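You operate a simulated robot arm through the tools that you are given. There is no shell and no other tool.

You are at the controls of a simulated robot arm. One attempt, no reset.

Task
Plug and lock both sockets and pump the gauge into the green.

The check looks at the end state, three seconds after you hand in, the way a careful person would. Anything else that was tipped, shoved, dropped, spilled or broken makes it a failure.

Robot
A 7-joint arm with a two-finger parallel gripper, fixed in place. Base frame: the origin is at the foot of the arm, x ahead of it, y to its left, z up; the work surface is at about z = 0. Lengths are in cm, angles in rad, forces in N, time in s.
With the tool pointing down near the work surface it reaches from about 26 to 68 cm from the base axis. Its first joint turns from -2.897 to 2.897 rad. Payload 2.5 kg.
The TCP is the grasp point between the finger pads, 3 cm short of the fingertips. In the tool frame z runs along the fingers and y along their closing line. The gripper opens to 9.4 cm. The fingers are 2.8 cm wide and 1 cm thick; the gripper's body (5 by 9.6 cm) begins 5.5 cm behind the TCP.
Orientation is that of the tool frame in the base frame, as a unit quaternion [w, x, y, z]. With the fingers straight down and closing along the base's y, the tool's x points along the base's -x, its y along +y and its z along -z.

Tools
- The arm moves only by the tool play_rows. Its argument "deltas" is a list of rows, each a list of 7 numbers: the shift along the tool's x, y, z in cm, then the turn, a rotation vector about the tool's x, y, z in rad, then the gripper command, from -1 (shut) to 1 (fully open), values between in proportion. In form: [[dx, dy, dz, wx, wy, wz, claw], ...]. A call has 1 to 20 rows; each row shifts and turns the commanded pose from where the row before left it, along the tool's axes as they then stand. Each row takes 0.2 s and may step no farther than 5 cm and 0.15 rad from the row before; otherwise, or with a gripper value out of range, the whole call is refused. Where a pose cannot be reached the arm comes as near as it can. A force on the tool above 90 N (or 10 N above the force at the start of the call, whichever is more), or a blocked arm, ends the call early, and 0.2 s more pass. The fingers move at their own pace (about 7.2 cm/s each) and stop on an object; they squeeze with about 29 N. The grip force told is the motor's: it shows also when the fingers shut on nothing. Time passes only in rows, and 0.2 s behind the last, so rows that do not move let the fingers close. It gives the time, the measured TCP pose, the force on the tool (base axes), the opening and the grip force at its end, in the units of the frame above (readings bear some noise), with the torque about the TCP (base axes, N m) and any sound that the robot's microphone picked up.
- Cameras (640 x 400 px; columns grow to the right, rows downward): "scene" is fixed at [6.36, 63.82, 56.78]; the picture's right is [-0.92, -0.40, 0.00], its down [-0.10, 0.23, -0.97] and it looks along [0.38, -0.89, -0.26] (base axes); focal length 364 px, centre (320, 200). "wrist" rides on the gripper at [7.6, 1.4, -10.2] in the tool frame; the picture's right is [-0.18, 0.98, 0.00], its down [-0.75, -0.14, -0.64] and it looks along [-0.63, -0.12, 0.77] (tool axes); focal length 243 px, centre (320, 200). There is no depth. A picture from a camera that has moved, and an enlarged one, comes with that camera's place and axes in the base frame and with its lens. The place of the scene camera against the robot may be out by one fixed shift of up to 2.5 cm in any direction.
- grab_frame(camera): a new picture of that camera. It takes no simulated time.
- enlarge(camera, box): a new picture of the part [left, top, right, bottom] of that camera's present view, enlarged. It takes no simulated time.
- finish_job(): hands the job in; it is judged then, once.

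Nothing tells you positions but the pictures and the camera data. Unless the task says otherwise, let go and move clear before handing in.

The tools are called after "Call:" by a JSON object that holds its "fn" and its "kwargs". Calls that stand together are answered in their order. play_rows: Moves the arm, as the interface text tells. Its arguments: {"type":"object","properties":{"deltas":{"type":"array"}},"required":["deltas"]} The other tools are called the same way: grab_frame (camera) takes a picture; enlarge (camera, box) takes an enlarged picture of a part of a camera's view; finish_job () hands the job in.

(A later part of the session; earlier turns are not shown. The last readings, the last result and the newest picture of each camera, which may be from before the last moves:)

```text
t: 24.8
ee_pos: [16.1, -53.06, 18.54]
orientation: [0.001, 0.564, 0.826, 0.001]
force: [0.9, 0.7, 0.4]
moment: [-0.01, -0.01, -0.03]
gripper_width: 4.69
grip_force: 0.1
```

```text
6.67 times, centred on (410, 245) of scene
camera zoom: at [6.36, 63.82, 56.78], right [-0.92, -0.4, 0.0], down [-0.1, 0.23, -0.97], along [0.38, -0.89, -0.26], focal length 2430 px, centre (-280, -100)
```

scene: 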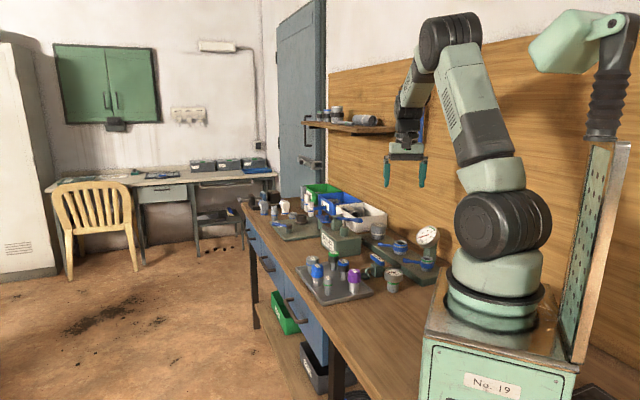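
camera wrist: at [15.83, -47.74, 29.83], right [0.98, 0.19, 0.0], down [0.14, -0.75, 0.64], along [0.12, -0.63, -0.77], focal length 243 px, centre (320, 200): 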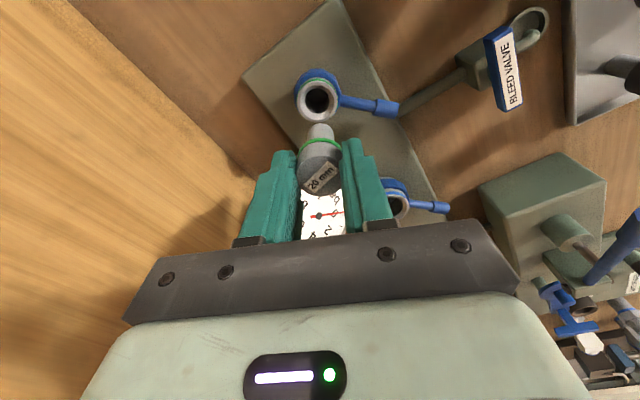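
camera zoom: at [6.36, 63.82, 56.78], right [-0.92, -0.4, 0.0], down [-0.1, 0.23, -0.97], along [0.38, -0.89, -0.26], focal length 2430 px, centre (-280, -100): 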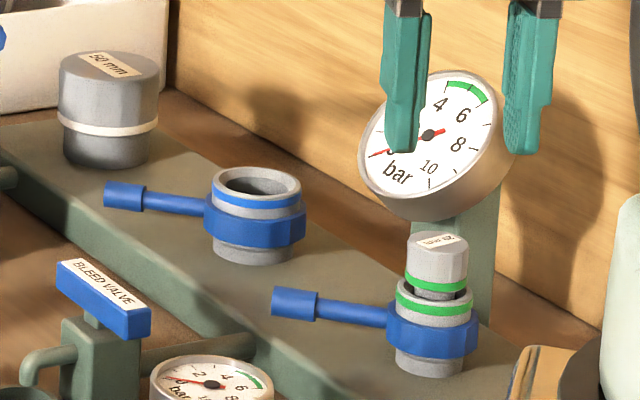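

The plug stands in the socket but about 0.5 cm short of full depth, probably from seal friction. I'll press it home with closed fingertips on the cap top.

Call:
{"fn": "play_rows", "kwargs": {"deltas": [[-2.05, 0.05, 0, 0, 0, 0, -1], [0, 0, 1.5, 0, 0, 0, -1], [0, 0, 1.5, 0, 0, 0, -1], [0, 0, 1.5, 0, 0, 0, -1], [0, 0, 0.7, 0, 0, 0, -1], [0, 0, 0.4, 0, 0, 0, -1], [0, 0, 0, 0, 0, 0, -1]]}}

Call:
{"fn": "enlarge", "kwargs": {"camera": "wrist", "box": [240, 80, 400, 200]}}

```text
t: 26.4
ee_pos: [16.82, -54.8, 12.95]
orientation: [0.0, 0.565, 0.825, 0.0]
force: [0.2, 0.0, 0.2]
moment: [-0.04, -0.02, 0.0]
gripper_width: 0.02
grip_force: 28.9
```

```text
3.33 times, centred on (320, 140) of wrist
camera zoom: at [15.35, -47.11, 23.27], right [0.98, 0.19, 0.0], down [0.14, -0.75, 0.64], along [0.12, -0.63, -0.77], focal length 809 px, centre (320, 400)
```

zoom: 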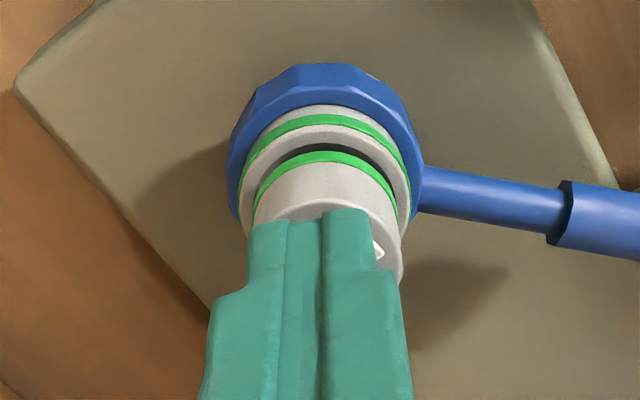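

Fingertips are centred on the cap. Pressing down now.

Call:
{"fn": "play_rows", "kwargs": {"deltas": [[0, 0.1, 0.3, 0, 0, 0, -1], [0, 0, 0.3, 0, 0, 0, -1], [0, 0, 0.3, 0, 0, 0, -1], [0, 0, 0, 0, 0, 0, -1]]}}

Call:
{"fn": "play_rows", "kwargs": {"deltas": [[0, 0, 0.3, 0, 0, 0, -1], [0, 0, 0, 0, 0, 0, -1]]}}

Call:
{"fn": "enlarge", "kwargs": {"camera": "scene", "box": [390, 210, 470, 280]}}

Call:
{"fn": "enlarge", "kwargs": {"camera": "wrist", "box": [240, 80, 400, 200]}}

```text
t: 27.4
ee_pos: [16.88, -54.93, 12.69]
orientation: [0.003, 0.565, 0.825, -0.002]
force: [-6.4, 18.6, 72.2]
moment: [1.24, 0.42, -0.01]
gripper_width: 0.03
grip_force: 28.4
```

```text
t: 27.8
ee_pos: [17.01, -55.06, 12.8]
orientation: [0.005, 0.565, 0.825, -0.003]
force: [-3.0, 6.4, 19.7]
moment: [0.37, 0.14, -0.02]
gripper_width: 0.01
grip_force: 28.7
stopped in row 1: the force on the tool passed its limit at 95 N (the readings are from after the stop); the commanded pose is now the measured one
```

```text
5.71 times, centred on (430, 245) of scene
camera zoom: at [6.36, 63.82, 56.78], right [-0.92, -0.4, 0.0], down [-0.1, 0.23, -0.97], along [0.38, -0.89, -0.26], focal length 2083 px, centre (-309, -57)
```

zoom: 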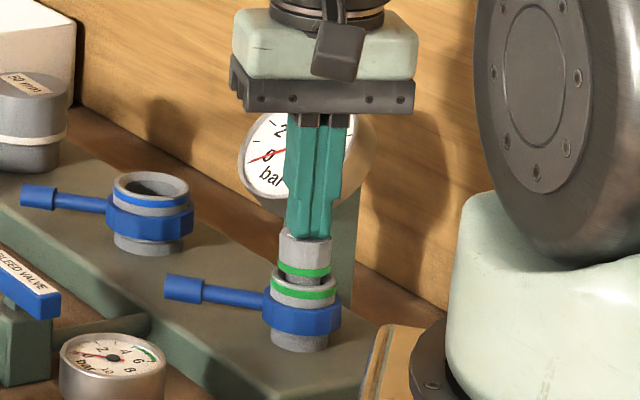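

```text
3.33 times, centred on (320, 140) of wrist
camera zoom: at [15.46, -47.3, 22.94], right [0.98, 0.19, 0.0], down [0.14, -0.75, 0.65], along [0.12, -0.64, -0.76], focal length 809 px, centre (320, 400)
```

zoom: 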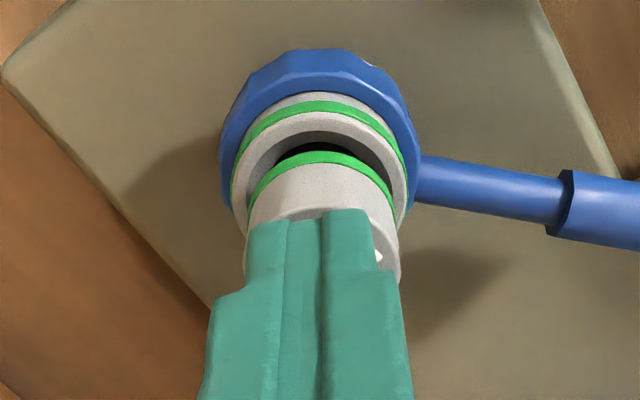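

At 95 N it doesn't move further, so the stub seems bottomed. I'll back off and zoom in on the plug and collar.

Call:
{"fn": "play_rows", "kwargs": {"deltas": [[0, 0, -3, 0, 0, 0, -1], [3, 0, -3, 0, 0, 0, -1], [3, 0, -1, 0, 0, 0, -1], [0, 0, 0, 0, 0, 0, -1]]}}

Call:
{"fn": "enlarge", "kwargs": {"camera": "scene", "box": [400, 245, 448, 275]}}

Call:
{"fn": "enlarge", "kwargs": {"camera": "wrist", "box": [260, 60, 400, 150]}}

Call:
{"fn": "enlarge", "kwargs": {"camera": "scene", "box": [370, 230, 418, 260]}}

```text
t: 28.8
ee_pos: [14.68, -49.07, 19.56]
orientation: [0.003, 0.564, 0.826, -0.003]
force: [0.1, 0.9, 0.6]
moment: [-0.01, 0.03, 0.0]
gripper_width: 0.0
grip_force: 29.4
```

```text
13.33 times, centred on (424, 260) of scene
camera zoom: at [6.36, 63.82, 56.78], right [-0.92, -0.4, 0.0], down [-0.1, 0.23, -0.97], along [0.38, -0.89, -0.26], focal length 4860 px, centre (-1067, -600)
```

zoom: 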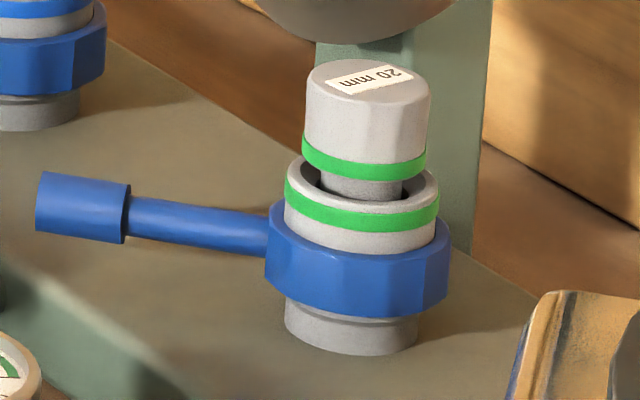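

```text
4.44 times, centred on (330, 105) of wrist
camera zoom: at [13.2, -41.24, 29.72], right [0.98, 0.19, 0.0], down [0.14, -0.75, 0.65], along [0.12, -0.64, -0.76], focal length 1078 px, centre (276, 622)
```

zoom: 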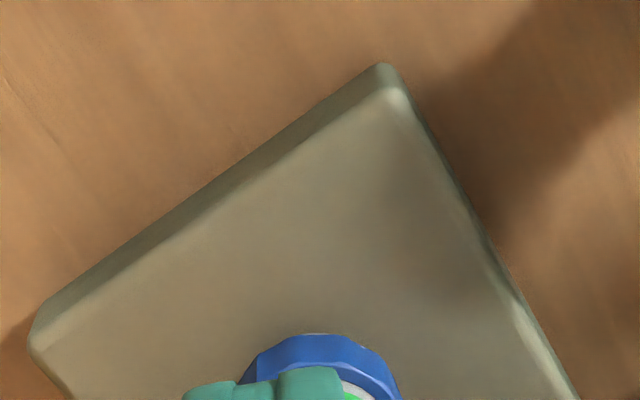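

```text
13.33 times, centred on (394, 245) of scene
camera zoom: at [6.36, 63.82, 56.78], right [-0.92, -0.4, 0.0], down [-0.1, 0.23, -0.97], along [0.38, -0.89, -0.26], focal length 4860 px, centre (-667, -400)
```

zoom: 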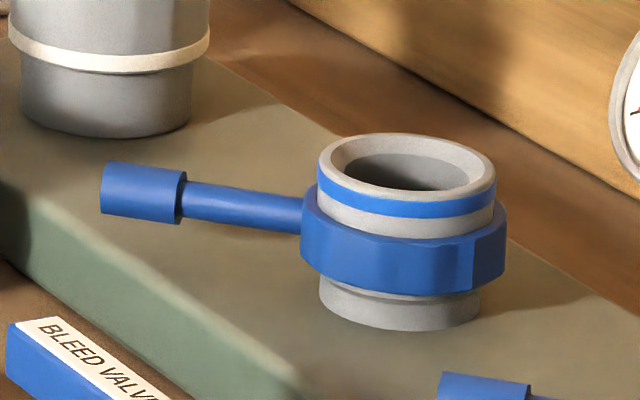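

The socket floor lies about 2.7 cm below the rim, and that matches the inserted depth, so the green plug is fully seated. Next I'll go to the -y side of the green lever with fingers closed, aiming to swing it counter-clockwise, since the gauge post would block the other way.

Call:
{"fn": "play_rows", "kwargs": {"deltas": [[-3.7, 1.17, 0, 0, 0, 0, -1], [-3.7, 1.17, 0, 0, 0, 0, -1], [-3.7, 1.17, 0, 0, 0, 0, -1], [0, 0, 3.5, 0, 0, 0, -1], [0, 0, 3, 0, 0, 0, -1], [0, 0, 0, 0, 0, 0, -1]]}}

Call:
{"fn": "grab_frame", "kwargs": {"camera": "wrist"}}

Call:
{"fn": "enlarge", "kwargs": {"camera": "scene", "box": [370, 200, 450, 280]}}

```text
t: 30.2
ee_pos: [21.92, -58.32, 13.03]
orientation: [0.004, 0.563, 0.826, -0.002]
force: [1.2, 0.0, 0.5]
moment: [0.04, 0.0, -0.02]
gripper_width: 0.0
grip_force: 29.3
```

```text
taken
camera wrist: at [20.41, -50.54, 23.32], right [0.98, 0.19, 0.0], down [0.14, -0.75, 0.65], along [0.12, -0.64, -0.76], focal length 243 px, centre (320, 200)
```

wrist: 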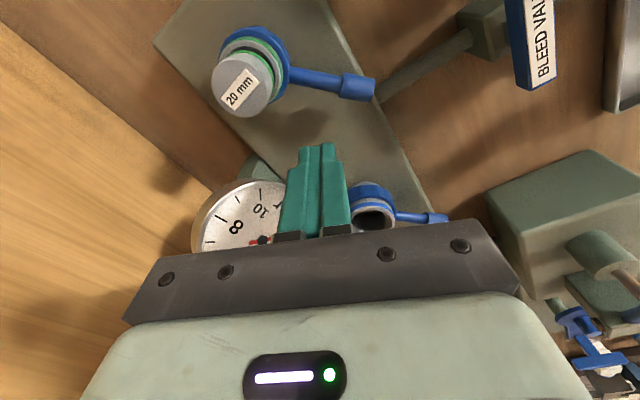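

```text
5.00 times, centred on (410, 240) of scene
camera zoom: at [6.36, 63.82, 56.78], right [-0.92, -0.4, 0.0], down [-0.1, 0.23, -0.97], along [0.38, -0.89, -0.26], focal length 1823 px, centre (-130, 0)
```

zoom: 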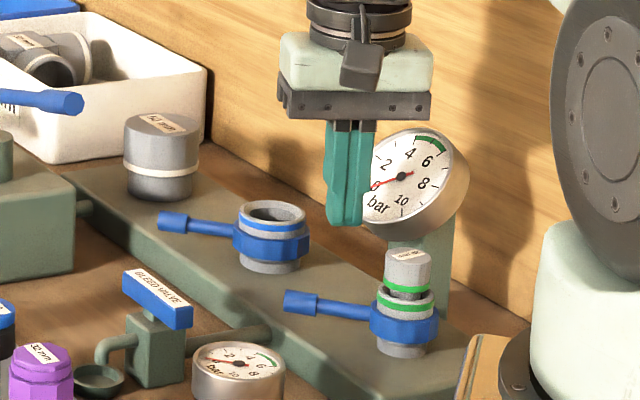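

I'll square the tool (closing along x) to keep the hand clear of the gauge, then lower the fingertips beside the lever.

Call:
{"fn": "play_rows", "kwargs": {"deltas": [[0, 0, 0, 0, 0, 0.15, -1], [0, 0, 0, 0, 0, 0.15, -1], [0, 0, 0, 0, 0, 0.074, -1], [0.4, 1.0, 0, 0, 0, 0, -1], [0, 0, 2.5, 0, 0, 0, -1], [0, 0, 2.5, 0, 0, 0, -1], [0, 0, 1.2, 0, 0, 0, -1], [0, 0, 0, 0, 0, 0, -1]]}}

Call:
{"fn": "grab_frame", "kwargs": {"camera": "wrist"}}

Call:
{"fn": "enlarge", "kwargs": {"camera": "scene", "box": [370, 200, 450, 280]}}

```text
t: 32.0
ee_pos: [23.08, -58.03, 6.88]
orientation: [0.004, 0.707, 0.707, 0.0]
force: [1.0, 0.8, -0.1]
moment: [0.0, 0.01, 0.01]
gripper_width: 0.03
grip_force: 29.0
```

```text
taken
camera wrist: at [24.42, -50.32, 17.07], right [0.98, -0.19, 0.0], down [-0.15, -0.75, 0.65], along [-0.12, -0.64, -0.76], focal length 243 px, centre (320, 200)
```

wrist: 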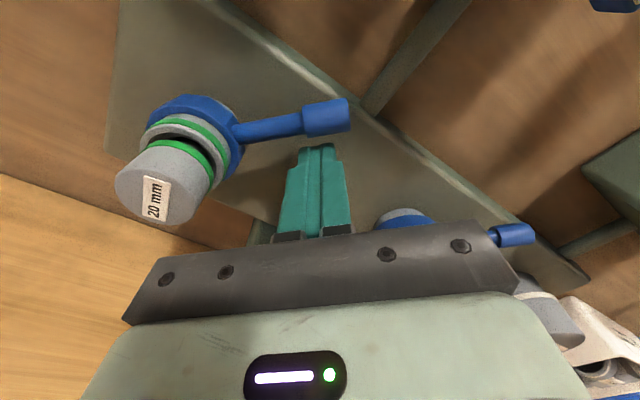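

```text
5.00 times, centred on (410, 240) of scene
camera zoom: at [6.36, 63.82, 56.78], right [-0.92, -0.4, 0.0], down [-0.1, 0.23, -0.97], along [0.38, -0.89, -0.26], focal length 1823 px, centre (-130, 0)
```

zoom: 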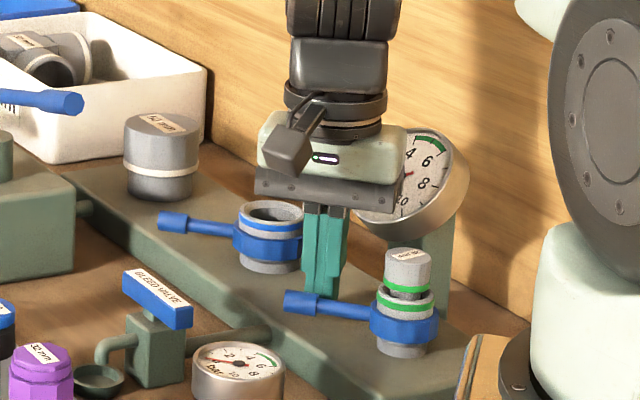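

Fingers are beside the lever. I'll push gently in +y and watch the force.

Call:
{"fn": "play_rows", "kwargs": {"deltas": [[0.5, 0, 0.2, 0, 0, 0, -1], [0.5, 0, 0, 0, 0, 0, -1], [0.4, 0, 0, 0, 0, 0, -1], [0, 0, 0, 0, 0, 0, -1]]}}

Call:
{"fn": "play_rows", "kwargs": {"deltas": [[0.4, 0, 0, 0, 0, 0, -1], [0, 0, 0, 0, 0, 0, -1]]}}

Call:
{"fn": "grab_frame", "kwargs": {"camera": "wrist"}}

```text
t: 33.0
ee_pos: [23.11, -56.66, 6.59]
orientation: [0.003, 0.708, 0.706, -0.001]
force: [-1.2, -0.8, -0.1]
moment: [-0.02, 0.04, 0.0]
gripper_width: 0.02
grip_force: 28.6
```

```text
t: 33.6
ee_pos: [23.12, -56.25, 6.7]
orientation: [0.004, 0.708, 0.706, -0.001]
force: [-0.1, -2.4, -0.1]
moment: [-0.03, -0.01, -0.02]
gripper_width: 0.0
grip_force: 29.0
```

```text
taken
camera wrist: at [24.5, -48.48, 16.89], right [0.98, -0.19, 0.0], down [-0.14, -0.75, 0.65], along [-0.12, -0.64, -0.76], focal length 243 px, centre (320, 200)
```

wrist: 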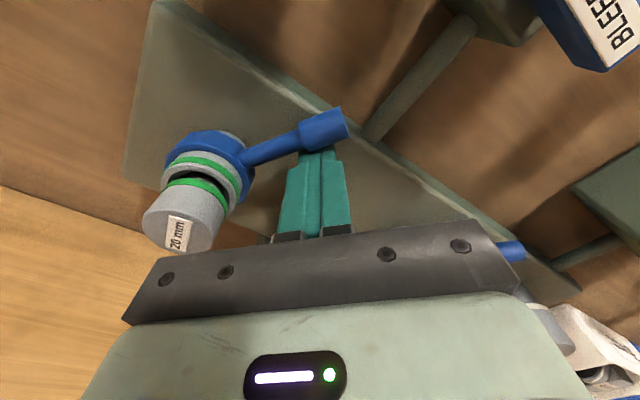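

The lever swings counter-clockwise freely at about 2 N. Continuing along the arc in small steps.

Call:
{"fn": "play_rows", "kwargs": {"deltas": [[0.69, -0.76, 0, 0, 0, 0, -1], [0.78, -0.02, 0, 0, 0, 0, -1], [0.78, -0.02, 0, 0, 0, 0, -1], [0, 0, 0, 0, 0, 0, -1]]}}

Call:
{"fn": "play_rows", "kwargs": {"deltas": [[0.8, -0.29, 0, 0, 0, 0, -1], [0.8, -0.29, 0, 0, 0, 0, -1], [0, 0, 0, 0, 0, 0, -1]]}}

Call:
{"fn": "grab_frame", "kwargs": {"camera": "wrist"}}

Call:
{"fn": "enlarge", "kwargs": {"camera": "scene", "box": [370, 200, 450, 280]}}

```text
t: 34.6
ee_pos: [22.35, -53.91, 6.74]
orientation: [0.004, 0.707, 0.707, -0.001]
force: [0.4, 0.4, -0.7]
moment: [0.0, 0.03, 0.06]
gripper_width: 0.0
grip_force: 29.0
```

```text
t: 35.4
ee_pos: [21.77, -52.38, 6.6]
orientation: [0.003, 0.708, 0.706, 0.0]
force: [0.4, -0.2, 0.5]
moment: [0.02, -0.01, 0.02]
gripper_width: 0.0
grip_force: 29.2
```

```text
taken
camera wrist: at [23.12, -44.65, 16.86], right [0.98, -0.19, 0.0], down [-0.14, -0.75, 0.65], along [-0.12, -0.64, -0.76], focal length 243 px, centre (320, 200)
```

wrist: 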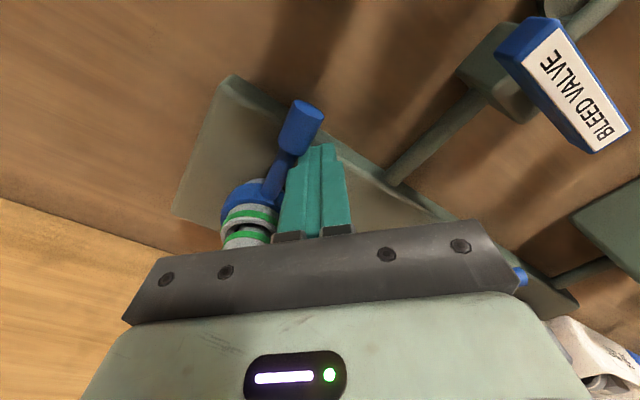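

```text
5.00 times, centred on (410, 240) of scene
camera zoom: at [6.36, 63.82, 56.78], right [-0.92, -0.4, 0.0], down [-0.1, 0.23, -0.97], along [0.38, -0.89, -0.26], focal length 1823 px, centre (-130, 0)
```

zoom: 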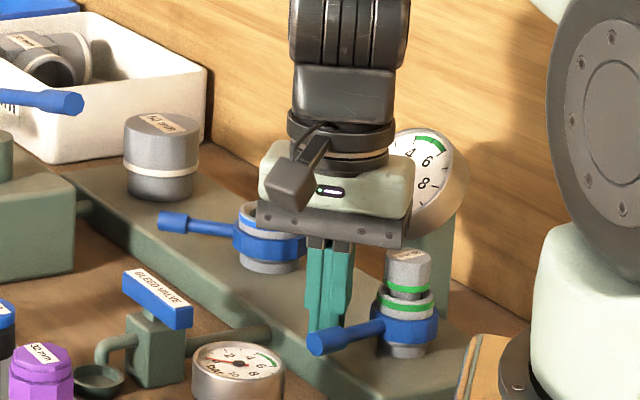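

The lever is past half way. Continuing to the end of its travel, watching for a stop.

Call:
{"fn": "play_rows", "kwargs": {"deltas": [[0.69, -0.59, 0, 0, 0, 0, -1], [0.69, -0.59, 0, 0, 0, 0, -1], [0, 0, 0, 0, 0, 0, -1]]}}

Call:
{"fn": "play_rows", "kwargs": {"deltas": [[0.45, -0.83, 0, 0, 0, 0, -1], [0, 0, 0, 0, 0, 0, -1]]}}

Call:
{"fn": "enlarge", "kwargs": {"camera": "scene", "box": [370, 200, 450, 280]}}

Call:
{"fn": "grab_frame", "kwargs": {"camera": "wrist"}}

```text
t: 36.2
ee_pos: [20.52, -51.23, 6.6]
orientation: [0.005, 0.708, 0.706, -0.003]
force: [-4.9, -11.2, 5.2]
moment: [-0.06, 0.09, 0.13]
gripper_width: 0.02
grip_force: 28.7
```

```text
t: 36.8
ee_pos: [19.65, -50.77, 6.74]
orientation: [0.005, 0.709, 0.705, -0.004]
force: [-7.6, -21.8, -0.3]
moment: [-0.37, 0.13, 0.24]
gripper_width: 0.0
grip_force: 29.0
```

```text
5.00 times, centred on (410, 240) of scene
camera zoom: at [6.36, 63.82, 56.78], right [-0.92, -0.4, 0.0], down [-0.1, 0.23, -0.97], along [0.38, -0.89, -0.26], focal length 1823 px, centre (-130, 0)
```

zoom: 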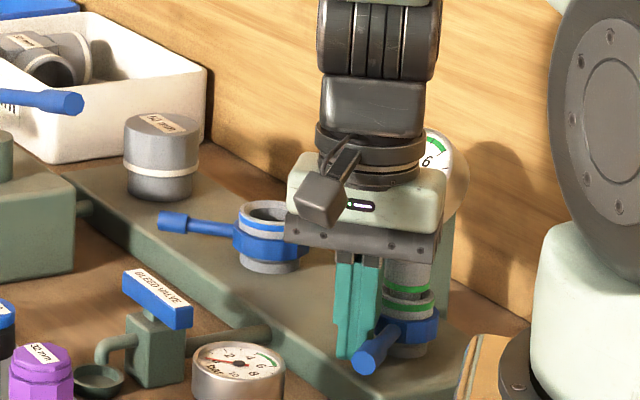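

```text
taken
camera wrist: at [20.97, -42.99, 16.78], right [0.98, -0.19, 0.01], down [-0.15, -0.75, 0.65], along [-0.12, -0.64, -0.76], focal length 243 px, centre (320, 200)
```

wrist: 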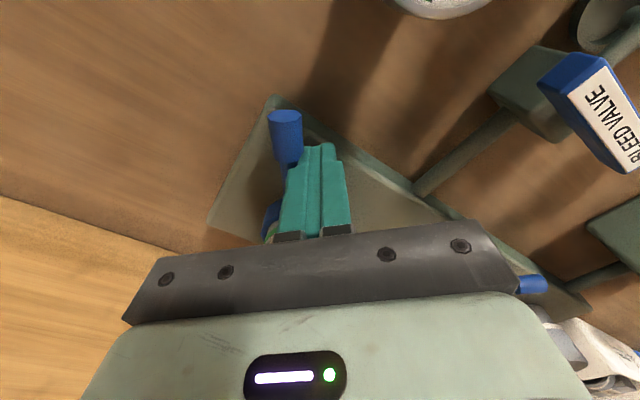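

The force points along the lever, so the finger has caught the shoulder of its knob. I'll back off slightly inward and push more towards -x.

Call:
{"fn": "play_rows", "kwargs": {"deltas": [[-0.7, 0.2, 0, 0, 0, 0, -1], [0.05, -0.4, 0, 0, 0, 0, -1], [0.1, -0.4, 0, 0, 0, 0, -1], [0, 0, 0, 0, 0, 0, -1]]}}

Call:
{"fn": "play_rows", "kwargs": {"deltas": [[0.1, -0.4, 0, 0, 0, 0, -1], [0.05, -0.4, 0, 0, 0, 0, -1], [0, 0, 0, 0, 0, 0, -1]]}}

Call:
{"fn": "enlarge", "kwargs": {"camera": "scene", "box": [370, 200, 450, 280]}}

Call:
{"fn": "grab_frame", "kwargs": {"camera": "wrist"}}

```text
t: 37.8
ee_pos: [18.99, -51.17, 6.61]
orientation: [0.003, 0.708, 0.706, 0.0]
force: [1.8, 1.2, -0.3]
moment: [0.03, -0.03, -0.04]
gripper_width: 0.0
grip_force: 28.4
```

```text
t: 38.6
ee_pos: [18.39, -50.99, 6.74]
orientation: [0.005, 0.707, 0.707, -0.001]
force: [13.7, -4.0, -4.5]
moment: [-0.07, -0.26, 0.09]
gripper_width: 0.0
grip_force: 28.9
```

```text
5.00 times, centred on (410, 240) of scene
camera zoom: at [6.36, 63.82, 56.78], right [-0.92, -0.4, 0.0], down [-0.1, 0.23, -0.97], along [0.38, -0.89, -0.26], focal length 1823 px, centre (-130, 0)
```

zoom: 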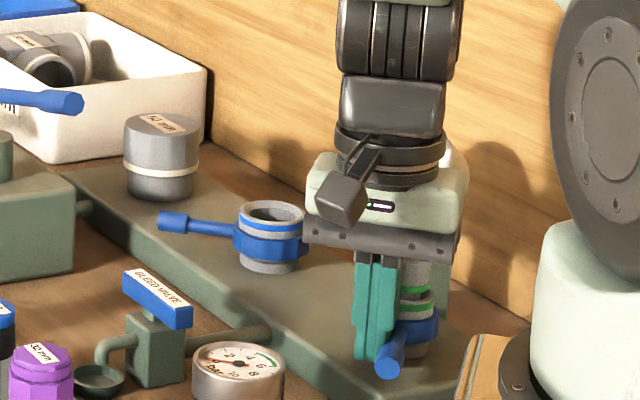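

```text
taken
camera wrist: at [19.76, -43.26, 16.87], right [0.98, -0.18, 0.01], down [-0.15, -0.75, 0.65], along [-0.11, -0.64, -0.76], focal length 243 px, centre (320, 200)
```

wrist: 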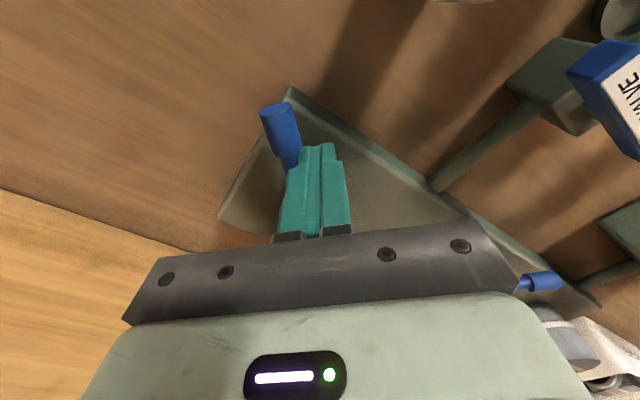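

Resistance of 14 N now builds against the turn at about 90°. One more small push to confirm it's the end stop.

Call:
{"fn": "play_rows", "kwargs": {"deltas": [[0, -0.3, 0, 0, 0, 0, -1], [0, 0, 0, 0, 0, 0, -1]]}}

Call:
{"fn": "play_rows", "kwargs": {"deltas": [[0, -0.2, 0, 0, 0, 0, -1], [0, 0, 0, 0, 0, 0, -1]]}}

Call:
{"fn": "enlarge", "kwargs": {"camera": "wrist", "box": [220, 60, 400, 180]}}

```text
t: 39.2
ee_pos: [18.36, -50.98, 6.63]
orientation: [0.006, 0.706, 0.708, 0.0]
force: [36.2, -13.1, -14.3]
moment: [-0.22, -0.69, 0.28]
gripper_width: 0.01
grip_force: 29.1
```

```text
t: 39.8
ee_pos: [18.32, -51.01, 6.8]
orientation: [0.007, 0.706, 0.708, 0.001]
force: [42.2, -9.5, 1.2]
moment: [-0.18, -0.69, 0.26]
gripper_width: 0.02
grip_force: 29.7
```

```text
3.33 times, centred on (310, 120) of wrist
camera zoom: at [19.61, -43.19, 16.94], right [0.98, -0.18, 0.01], down [-0.15, -0.75, 0.65], along [-0.11, -0.64, -0.76], focal length 809 px, centre (353, 467)
```

zoom: 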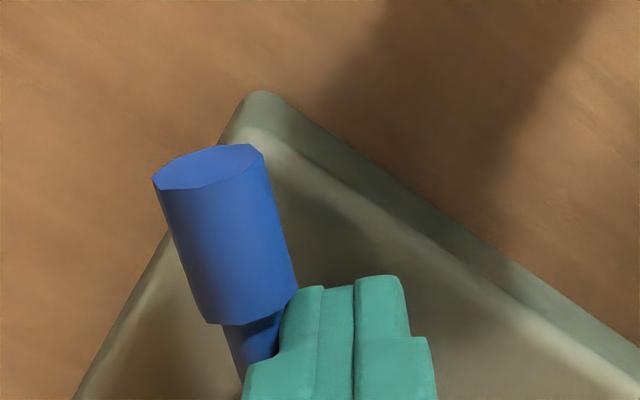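

It stops hard at 42 N without moving, so this is the locked end of travel. I'll back away, rise and view the result.

Call:
{"fn": "play_rows", "kwargs": {"deltas": [[0, 1.2, 0, 0, 0, 0, -1], [0, 0.8, -1, 0, 0, 0, -1], [0, 0, -4, 0, 0, 0, -1], [0, 0, -5, 0, 0, 0, -1], [2, 0, -4, 0, 0, 0, -1], [0, 0, 0, 0, 0, 0, -1]]}}

Call:
{"fn": "grab_frame", "kwargs": {"camera": "wrist"}}

Call:
{"fn": "enlarge", "kwargs": {"camera": "scene", "box": [380, 220, 450, 280]}}

```text
t: 41.2
ee_pos: [19.8, -48.75, 20.34]
orientation: [0.004, 0.708, 0.706, -0.002]
force: [-0.5, -0.2, 0.4]
moment: [-0.01, 0.0, 0.02]
gripper_width: 0.01
grip_force: 29.2
```

```text
taken
camera wrist: at [21.18, -41.12, 30.58], right [0.98, -0.19, 0.0], down [-0.14, -0.75, 0.65], along [-0.12, -0.64, -0.76], focal length 243 px, centre (320, 200)
```

wrist: 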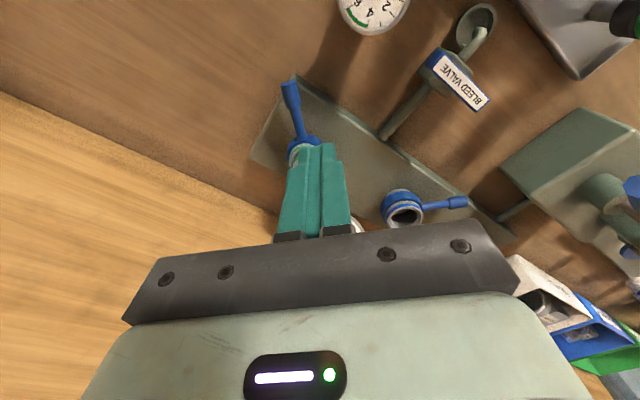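

```text
6.67 times, centred on (415, 250) of scene
camera zoom: at [6.36, 63.82, 56.78], right [-0.92, -0.4, 0.0], down [-0.1, 0.23, -0.97], along [0.38, -0.89, -0.26], focal length 2430 px, centre (-313, -133)
```

zoom: 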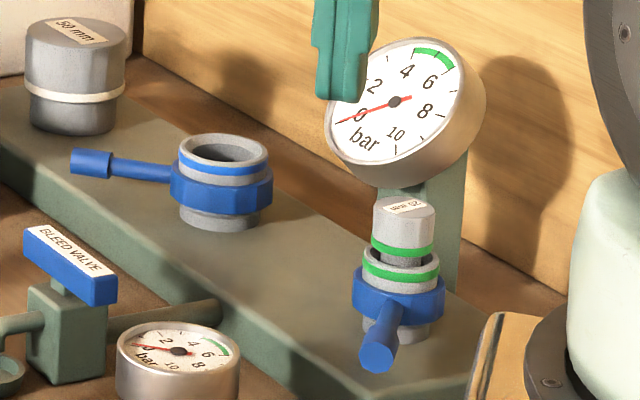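

The green plug is locked with its lever turned 90°. Next is the grey 32 mm plug with the blue band on the tray, so I'll go and look at it.

Call:
{"fn": "play_rows", "kwargs": {"deltas": [[2.175, 4.18, -0.35, 0, 0, 0, 0.4], [2.175, 4.18, -0.35, 0, 0, 0, 0.4], [2.175, 4.18, -0.35, 0, 0, 0, 0.4], [2.175, 4.18, -0.35, 0, 0, 0, 0.4], [2.175, 4.18, -0.35, 0, 0, 0, 0.4], [2.175, 4.18, -0.35, 0, 0, 0, 0.4], [0, 0, 0, 0, 0, -0.15, 0.4], [0, 0, 0, 0, 0, -0.15, 0.4], [0, 0, 0, 0, 0, -0.15, 0.4], [0, 0, 0, 0, 0, -0.15, 0.4], [0, 0, 0, 0, 0, -0.15, 0.4], [0, 0, 0, 0, 0, -0.15, 0.4], [0, 0, 0, 0, 0, 0, 0.4]]}}

Call:
{"fn": "grab_frame", "kwargs": {"camera": "wrist"}}

Call:
{"fn": "enlarge", "kwargs": {"camera": "wrist", "box": [230, 60, 410, 180]}}

```text
t: 44.0
ee_pos: [44.78, -35.81, 22.67]
orientation: [0.003, 0.329, 0.944, -0.002]
force: [-0.2, 0.4, 0.8]
moment: [-0.02, 0.0, 0.0]
gripper_width: 6.58
grip_force: 0.1
```

```text
taken
camera wrist: at [39.73, -29.91, 32.89], right [0.76, 0.66, 0.0], down [0.5, -0.57, 0.65], along [0.42, -0.49, -0.76], focal length 243 px, centre (320, 200)
```

wrist: 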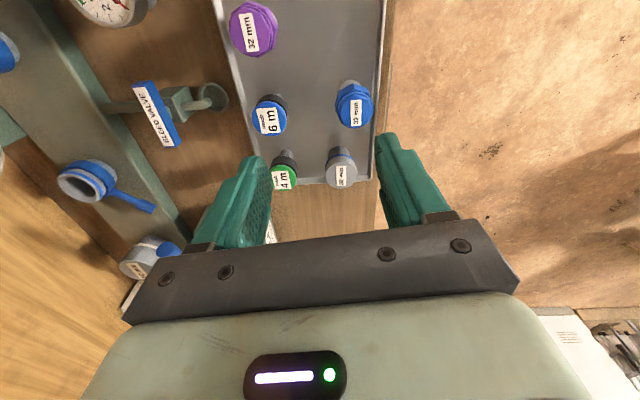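

```text
3.33 times, centred on (320, 120) of wrist
camera zoom: at [39.73, -29.91, 32.89], right [0.76, 0.66, 0.0], down [0.5, -0.57, 0.65], along [0.42, -0.49, -0.76], focal length 809 px, centre (320, 467)
```

zoom: 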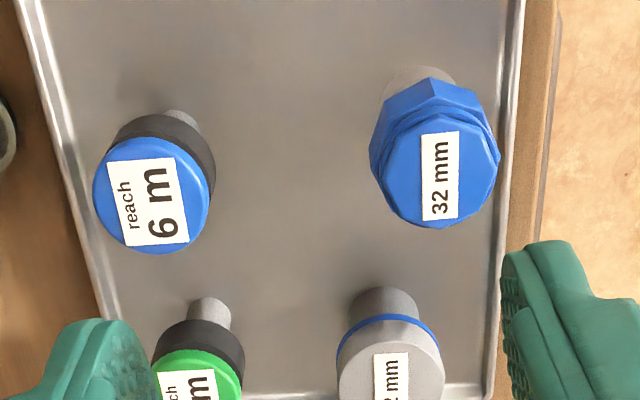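

The blue-banded plug stands at about (53.95, -41.9) with its top at about z 6.8. I'll go above it, tilt the tool about 0.25 rad outward (the tilt I'll need at the far socket), and check.

Call:
{"fn": "play_rows", "kwargs": {"deltas": [[-3.49, 0.31, 2.0, 0, 0, 0, 0.3], [-3.49, 0.31, 2.0, 0, 0, 0, 0.3], [-3.49, 0.31, 2.2, 0, 0, 0, 0.3], [0, 0, 0, 0, -0.12, 0, 0.3], [0, 0, 0, 0, -0.125, 0, 0.3], [0, 0, 0, 0, 0, 0, 0.3]]}}

Call:
{"fn": "grab_frame", "kwargs": {"camera": "wrist"}}

Call:
{"fn": "enlarge", "kwargs": {"camera": "wrist", "box": [230, 90, 410, 210]}}

Call:
{"fn": "enlarge", "kwargs": {"camera": "scene", "box": [290, 200, 390, 300]}}

```text
t: 45.4
ee_pos: [53.61, -41.75, 16.75]
orientation: [0.119, 0.327, 0.937, -0.043]
force: [0.2, 0.4, -0.4]
moment: [0.0, 0.02, 0.01]
gripper_width: 6.11
grip_force: 0.0
```

```text
taken
camera wrist: at [46.72, -34.4, 24.79], right [0.75, 0.66, 0.04], down [0.36, -0.46, 0.81], along [0.55, -0.59, -0.58], focal length 243 px, centre (320, 200)
```

wrist: 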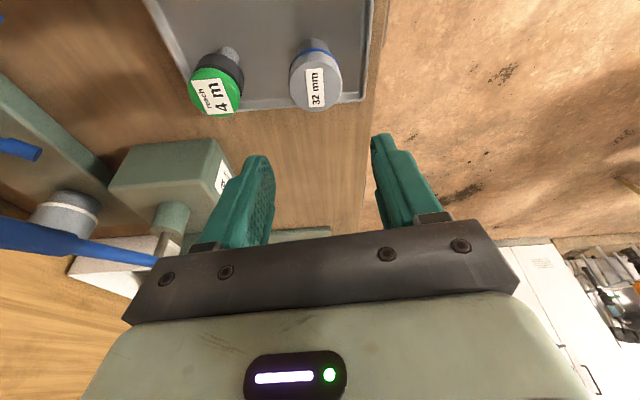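

```text
3.33 times, centred on (320, 150) of wrist
camera zoom: at [46.72, -34.4, 24.79], right [0.75, 0.66, 0.04], down [0.36, -0.46, 0.81], along [0.55, -0.59, -0.58], focal length 809 px, centre (320, 367)
```

zoom: 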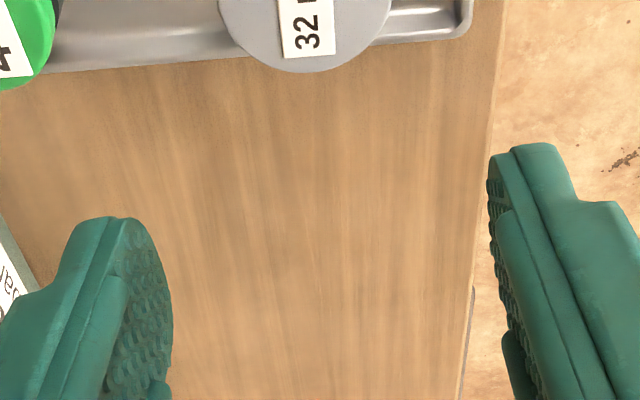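

```text
4.00 times, centred on (340, 250) of scene
camera zoom: at [6.36, 63.82, 56.78], right [-0.92, -0.4, 0.0], down [-0.1, 0.23, -0.97], along [0.38, -0.89, -0.26], focal length 1458 px, centre (240, 0)
```

zoom: 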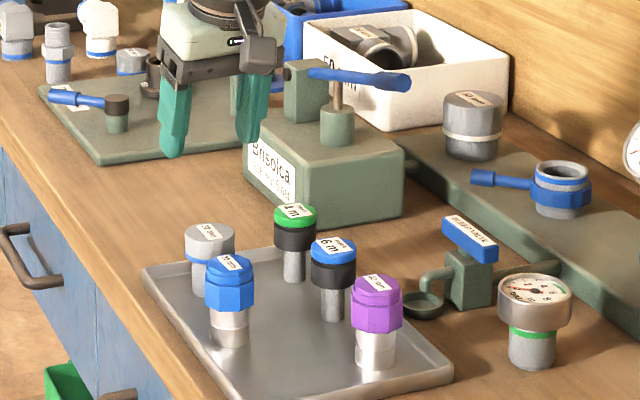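

The tilt is right and the plug is just ahead. I'll descend part way and re-measure.

Call:
{"fn": "play_rows", "kwargs": {"deltas": [[0.86, 0.03, 2.75, 0, 0, 0, 0.3], [0.86, 0.03, 2.75, 0, 0, 0, 0.3], [0, 0, 0, 0, 0, 0, 0.3]]}}

Call:
{"fn": "enlarge", "kwargs": {"camera": "wrist", "box": [230, 70, 410, 190]}}

Call:
{"fn": "enlarge", "kwargs": {"camera": "scene", "box": [290, 210, 380, 290]}}

```text
t: 46.2
ee_pos: [53.25, -41.5, 11.06]
orientation: [0.119, 0.326, 0.937, -0.042]
force: [-0.3, 0.9, -0.3]
moment: [0.0, 0.01, -0.01]
gripper_width: 6.08
grip_force: 0.0
```

```text
3.33 times, centred on (320, 130) of wrist
camera zoom: at [46.37, -34.11, 19.02], right [0.75, 0.66, 0.04], down [0.36, -0.46, 0.81], along [0.55, -0.59, -0.58], focal length 809 px, centre (320, 433)
```

zoom: 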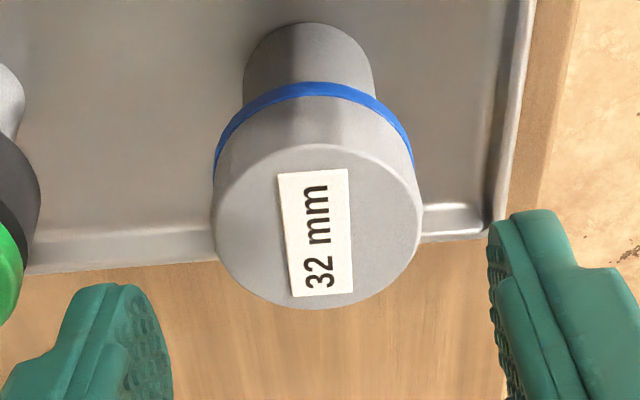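

```text
5.00 times, centred on (335, 250) of scene
camera zoom: at [6.36, 63.82, 56.78], right [-0.92, -0.4, 0.0], down [-0.1, 0.23, -0.97], along [0.38, -0.89, -0.26], focal length 1823 px, centre (245, -50)
```

zoom: 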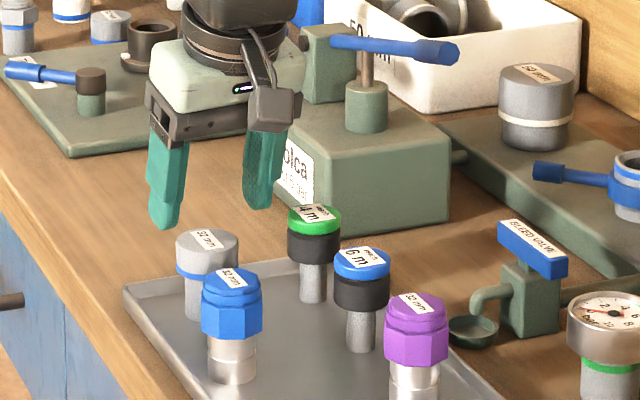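

The plug's base centre is about (53.83, -41.82) and its cap spans about z 4.35–6.2. I'll lower to grip the cap, then check before closing.

Call:
{"fn": "play_rows", "kwargs": {"deltas": [[0.37, 0.03, 1.74, 0, 0, 0, 0.3], [0.37, 0.03, 1.74, 0, 0, 0, 0.3], [0, 0, 0, 0, 0, 0, 0.3]]}}

Call:
{"fn": "enlarge", "kwargs": {"camera": "wrist", "box": [230, 90, 410, 210]}}

Call:
{"fn": "enlarge", "kwargs": {"camera": "scene", "box": [290, 220, 370, 280]}}

```text
t: 47.0
ee_pos: [53.7, -41.54, 7.55]
orientation: [0.119, 0.327, 0.937, -0.042]
force: [-0.9, -0.6, 0.7]
moment: [0.02, -0.01, 0.03]
gripper_width: 6.1
grip_force: 0.0
```

```text
3.33 times, centred on (320, 150) of wrist
camera zoom: at [46.75, -34.17, 15.53], right [0.75, 0.66, 0.04], down [0.36, -0.46, 0.81], along [0.55, -0.59, -0.58], focal length 809 px, centre (320, 367)
```

zoom: 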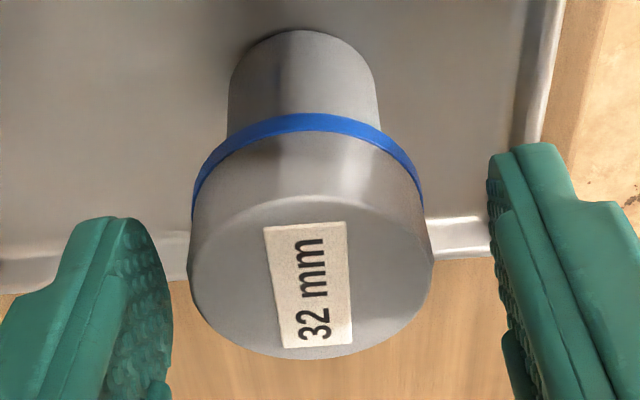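

```text
6.67 times, centred on (330, 250) of scene
camera zoom: at [6.36, 63.82, 56.78], right [-0.92, -0.4, 0.0], down [-0.1, 0.23, -0.97], along [0.38, -0.89, -0.26], focal length 2430 px, centre (253, -133)
```

zoom: 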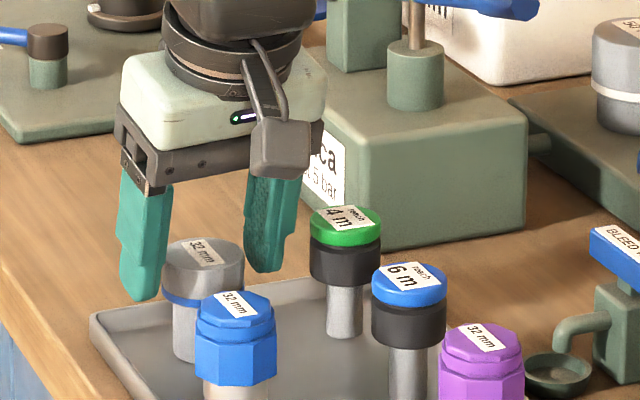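

The plug is about 0.16 cm left of centre, so I'll shift sideways and close.

Call:
{"fn": "play_rows", "kwargs": {"deltas": [[0, -0.17, 0, 0, 0, 0, 0.3], [0, 0, 0, 0, 0, 0, 0], [0, 0, 0, 0, 0, 0, -0.3], [0, 0, 0, 0, 0, 0, -1], [0, 0, 0, 0, 0, 0, -1], [0, 0, 0, 0, 0, 0, -1]]}}

Call:
{"fn": "enlarge", "kwargs": {"camera": "wrist", "box": [230, 90, 410, 210]}}

Call:
{"fn": "enlarge", "kwargs": {"camera": "scene", "box": [290, 220, 370, 280]}}

```text
t: 48.4
ee_pos: [53.45, -41.73, 7.53]
orientation: [0.118, 0.327, 0.936, -0.044]
force: [-0.6, -0.8, 0.4]
moment: [0.02, -0.06, 0.0]
gripper_width: 4.24
grip_force: 28.9
```

```text
3.33 times, centred on (320, 150) of wrist
camera zoom: at [46.61, -34.34, 15.5], right [0.75, 0.66, 0.04], down [0.36, -0.46, 0.81], along [0.55, -0.59, -0.58], focal length 809 px, centre (320, 367)
```

zoom: 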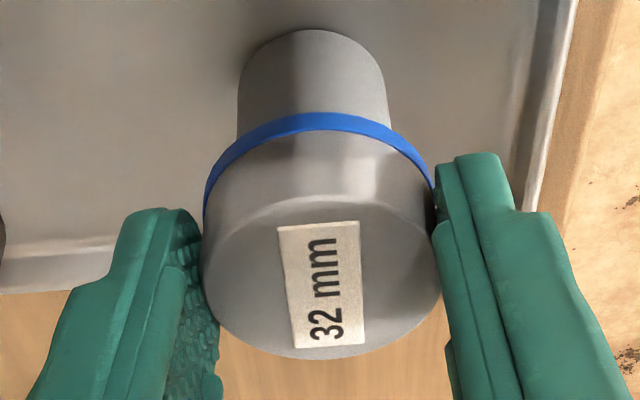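

```text
6.67 times, centred on (330, 250) of scene
camera zoom: at [6.36, 63.82, 56.78], right [-0.92, -0.4, 0.0], down [-0.1, 0.23, -0.97], along [0.38, -0.89, -0.26], focal length 2430 px, centre (253, -133)
```

zoom: 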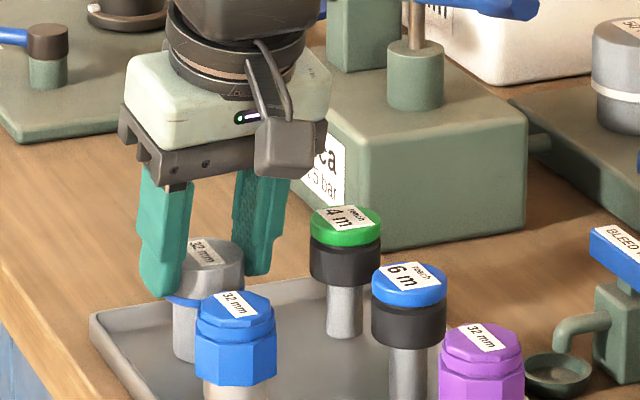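

Gripped at 4.24 cm. I'll lift it and carry it around inboard of the pump lever, turning to face the blue socket while keeping the same tilt.

Call:
{"fn": "play_rows", "kwargs": {"deltas": [[-0.75, 0, -2.9, 0, 0, 0, -1], [-1.05, 0, -4.05, 0, 0, 0, -1], [-1.05, 0, -4.05, 0, 0, 0, -1], [-0.7, 0, -2.9, 0, 0, 0, -1], [3.88, 0, -1.0, 0, 0, 0, -1], [3.88, 0, -1.0, 0, 0, 0, -1], [0, 0, 0, 0.0305, 0, 0.1177, -1], [0, 0, 0, 0.0305, 0, 0.1177, -1], [0, 0, 0, 0.0305, 0, 0.1177, -1], [0, 0, 0, 0.0305, 0, 0.1177, -1], [-1.35, -4.165, 0.35, 0, 0, 0, -1], [-1.35, -4.165, 0.35, 0, 0, 0, -1], [-1.35, -4.165, 0.35, 0, 0, 0, -1], [-1.35, -4.165, 0.35, 0, 0, 0, -1], [-1.35, -4.165, 0.35, 0, 0, 0, -1], [-1.35, -4.165, 0.35, 0, 0, 0, -1], [-1.35, -4.165, 0.35, 0, 0, 0, -1], [0, 0, 0, 0, 0, 0, -1]]}}

Call:
{"fn": "grab_frame", "kwargs": {"camera": "wrist"}}

Call:
{"fn": "enlarge", "kwargs": {"camera": "scene", "box": [310, 170, 450, 290]}}

```text
t: 52.2
ee_pos: [24.44, -57.07, 21.9]
orientation: [0.104, 0.543, 0.83, -0.07]
force: [0.0, -0.4, -0.1]
moment: [-0.03, -0.02, 0.02]
gripper_width: 4.23
grip_force: 28.7
```

```text
taken
camera wrist: at [21.72, -47.39, 29.82], right [0.97, 0.23, 0.04], down [0.1, -0.58, 0.81], along [0.21, -0.78, -0.58], focal length 243 px, centre (320, 200)
```

wrist: 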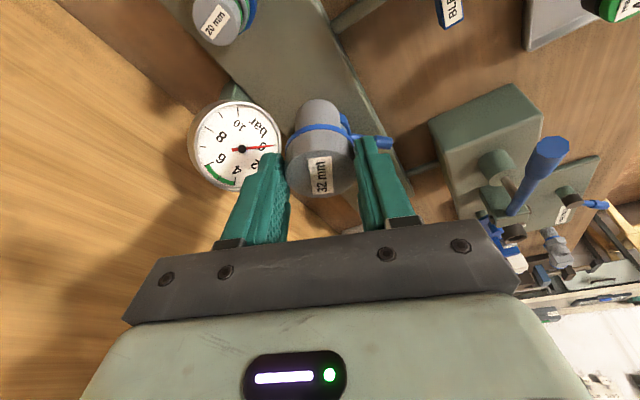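

```text
3.33 times, centred on (380, 230) of scene
camera zoom: at [6.36, 63.82, 56.78], right [-0.92, -0.4, 0.0], down [-0.1, 0.23, -0.97], along [0.38, -0.89, -0.26], focal length 1215 px, centre (120, 100)
```

zoom: 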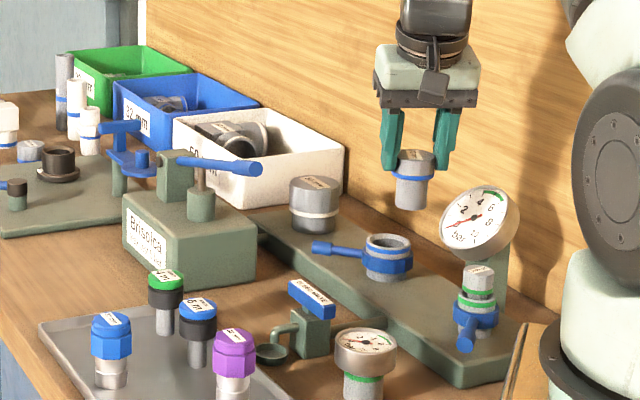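

The plug is now inboard of the blue socket. I'll zoom in to check that it's hanging upright.

Call:
{"fn": "enlarge", "kwargs": {"camera": "scene", "box": [380, 195, 436, 235]}}

Call:
{"fn": "enlarge", "kwargs": {"camera": "wrist", "box": [240, 80, 400, 200]}}

```text
10.00 times, centred on (408, 215) of scene
camera zoom: at [6.36, 63.82, 56.78], right [-0.92, -0.4, 0.0], down [-0.1, 0.23, -0.97], along [0.38, -0.89, -0.26], focal length 3645 px, centre (-560, 50)
```

zoom: 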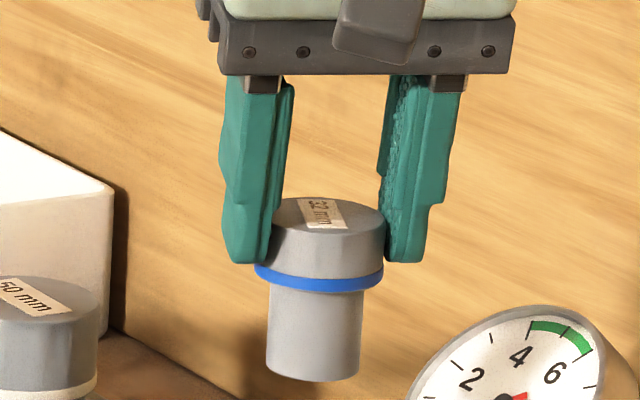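

```text
3.33 times, centred on (320, 140) of wrist
camera zoom: at [21.72, -47.39, 29.82], right [0.97, 0.23, 0.04], down [0.1, -0.58, 0.81], along [0.21, -0.78, -0.58], focal length 809 px, centre (320, 400)
```

zoom: 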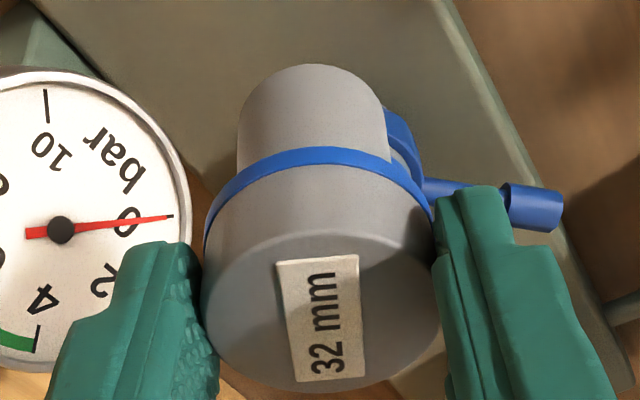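

The plug is upright and hasn't slipped. I'll move out above the blue socket and stop just over the rim.

Call:
{"fn": "play_rows", "kwargs": {"deltas": [[-3.16, -0.03, 0.81, 0, 0, 0, -1], [-3.16, -0.03, 0.81, 0, 0, 0, -1], [-3.16, -0.03, 0.81, 0, 0, 0, -1], [0.83, 0, 3.24, 0, 0, 0, -1], [0.6, 0, 2.4, 0, 0, 0, -1], [0, 0, 0, 0, 0, 0, -1]]}}

Call:
{"fn": "enlarge", "kwargs": {"camera": "wrist", "box": [240, 80, 400, 200]}}

Call:
{"fn": "enlarge", "kwargs": {"camera": "scene", "box": [370, 210, 434, 260]}}

```text
t: 53.6
ee_pos: [27.93, -66.2, 16.14]
orientation: [0.105, 0.544, 0.83, -0.071]
force: [-0.9, -0.2, -0.7]
moment: [-0.01, -0.01, 0.04]
gripper_width: 4.24
grip_force: 29.2
```

```text
3.33 times, centred on (320, 140) of wrist
camera zoom: at [25.33, -56.53, 24.07], right [0.97, 0.23, 0.04], down [0.1, -0.58, 0.81], along [0.21, -0.78, -0.58], focal length 809 px, centre (320, 400)
```

zoom: 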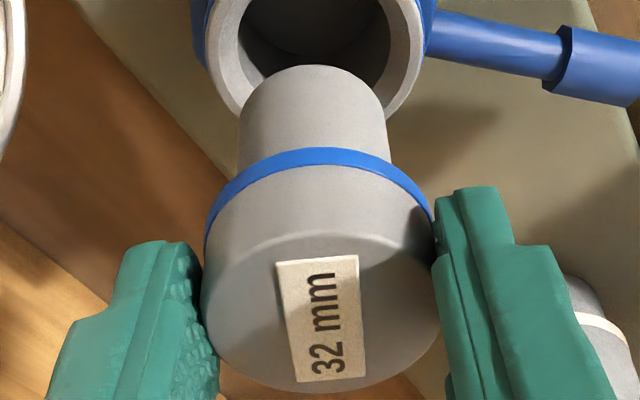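

```text
8.00 times, centred on (402, 235) of scene
camera zoom: at [6.36, 63.82, 56.78], right [-0.92, -0.4, 0.0], down [-0.1, 0.23, -0.97], along [0.38, -0.89, -0.26], focal length 2916 px, centre (-336, -80)
```

zoom: 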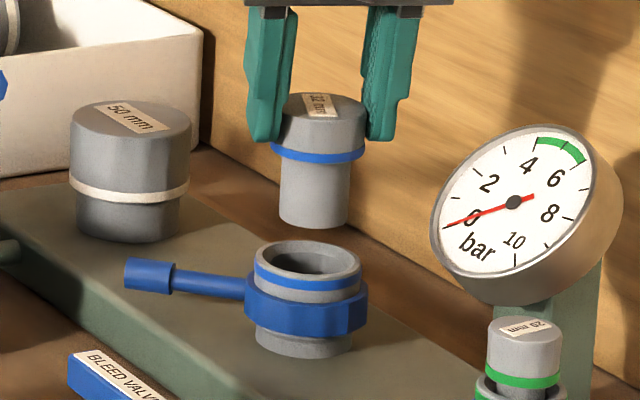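

Call:
{"fn": "enlarge", "kwargs": {"camera": "wrist", "box": [250, 50, 390, 150]}}

```text
4.00 times, centred on (320, 100) of wrist
camera zoom: at [25.33, -56.53, 24.07], right [0.97, 0.23, 0.04], down [0.1, -0.58, 0.81], along [0.21, -0.78, -0.58], focal length 970 px, centre (320, 600)
```

zoom: 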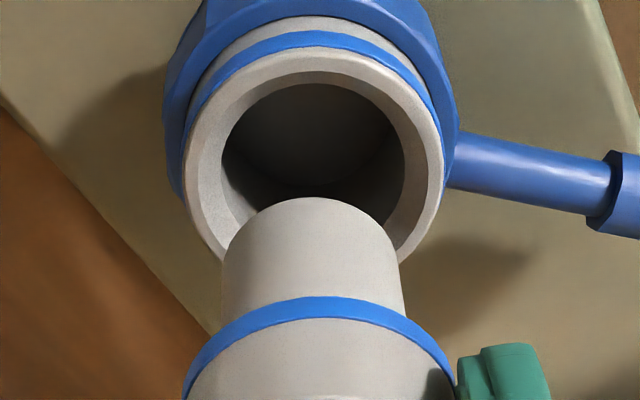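

The stub needs to shift by about (+0.12, +0.25). I'll correct that and lower it to just above the rim.

Call:
{"fn": "play_rows", "kwargs": {"deltas": [[0.175, 0.21, -0.05, 0, 0, 0, -1], [0.34, 0, 1.31, 0, 0, 0, -1], [0.3, 0, 1.16, 0, 0, 0, -1], [0, 0, 0, 0, 0, 0, -1]]}}

Call:
{"fn": "enlarge", "kwargs": {"camera": "wrist", "box": [250, 70, 390, 170]}}

Call:
{"fn": "enlarge", "kwargs": {"camera": "scene", "box": [370, 210, 434, 260]}}

```text
t: 54.6
ee_pos: [28.24, -66.11, 13.89]
orientation: [0.106, 0.544, 0.829, -0.073]
force: [-8.7, 8.3, 22.1]
moment: [0.11, 0.34, -0.09]
gripper_width: 4.24
grip_force: 29.0
```

```text
4.00 times, centred on (320, 120) of wrist
camera zoom: at [25.58, -56.28, 21.85], right [0.97, 0.23, 0.04], down [0.1, -0.57, 0.81], along [0.21, -0.79, -0.58], focal length 970 px, centre (320, 520)
```

zoom: 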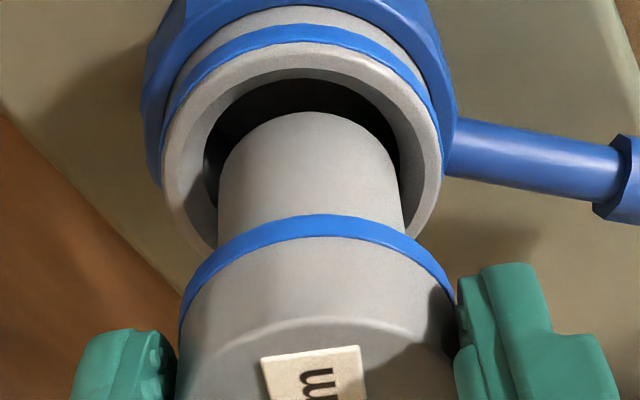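

```text
8.00 times, centred on (402, 235) of scene
camera zoom: at [6.36, 63.82, 56.78], right [-0.92, -0.4, 0.0], down [-0.1, 0.23, -0.97], along [0.38, -0.89, -0.26], focal length 2916 px, centre (-336, -80)
```

zoom: 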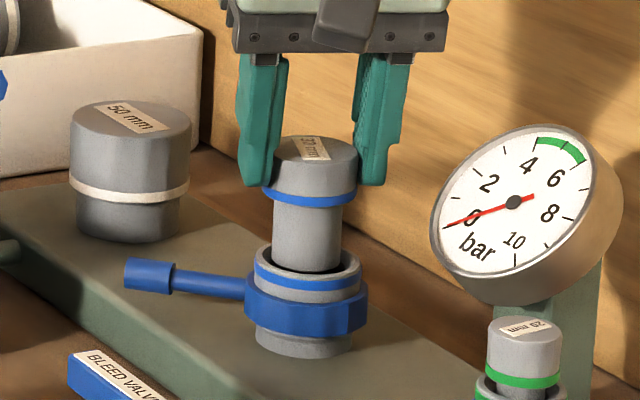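

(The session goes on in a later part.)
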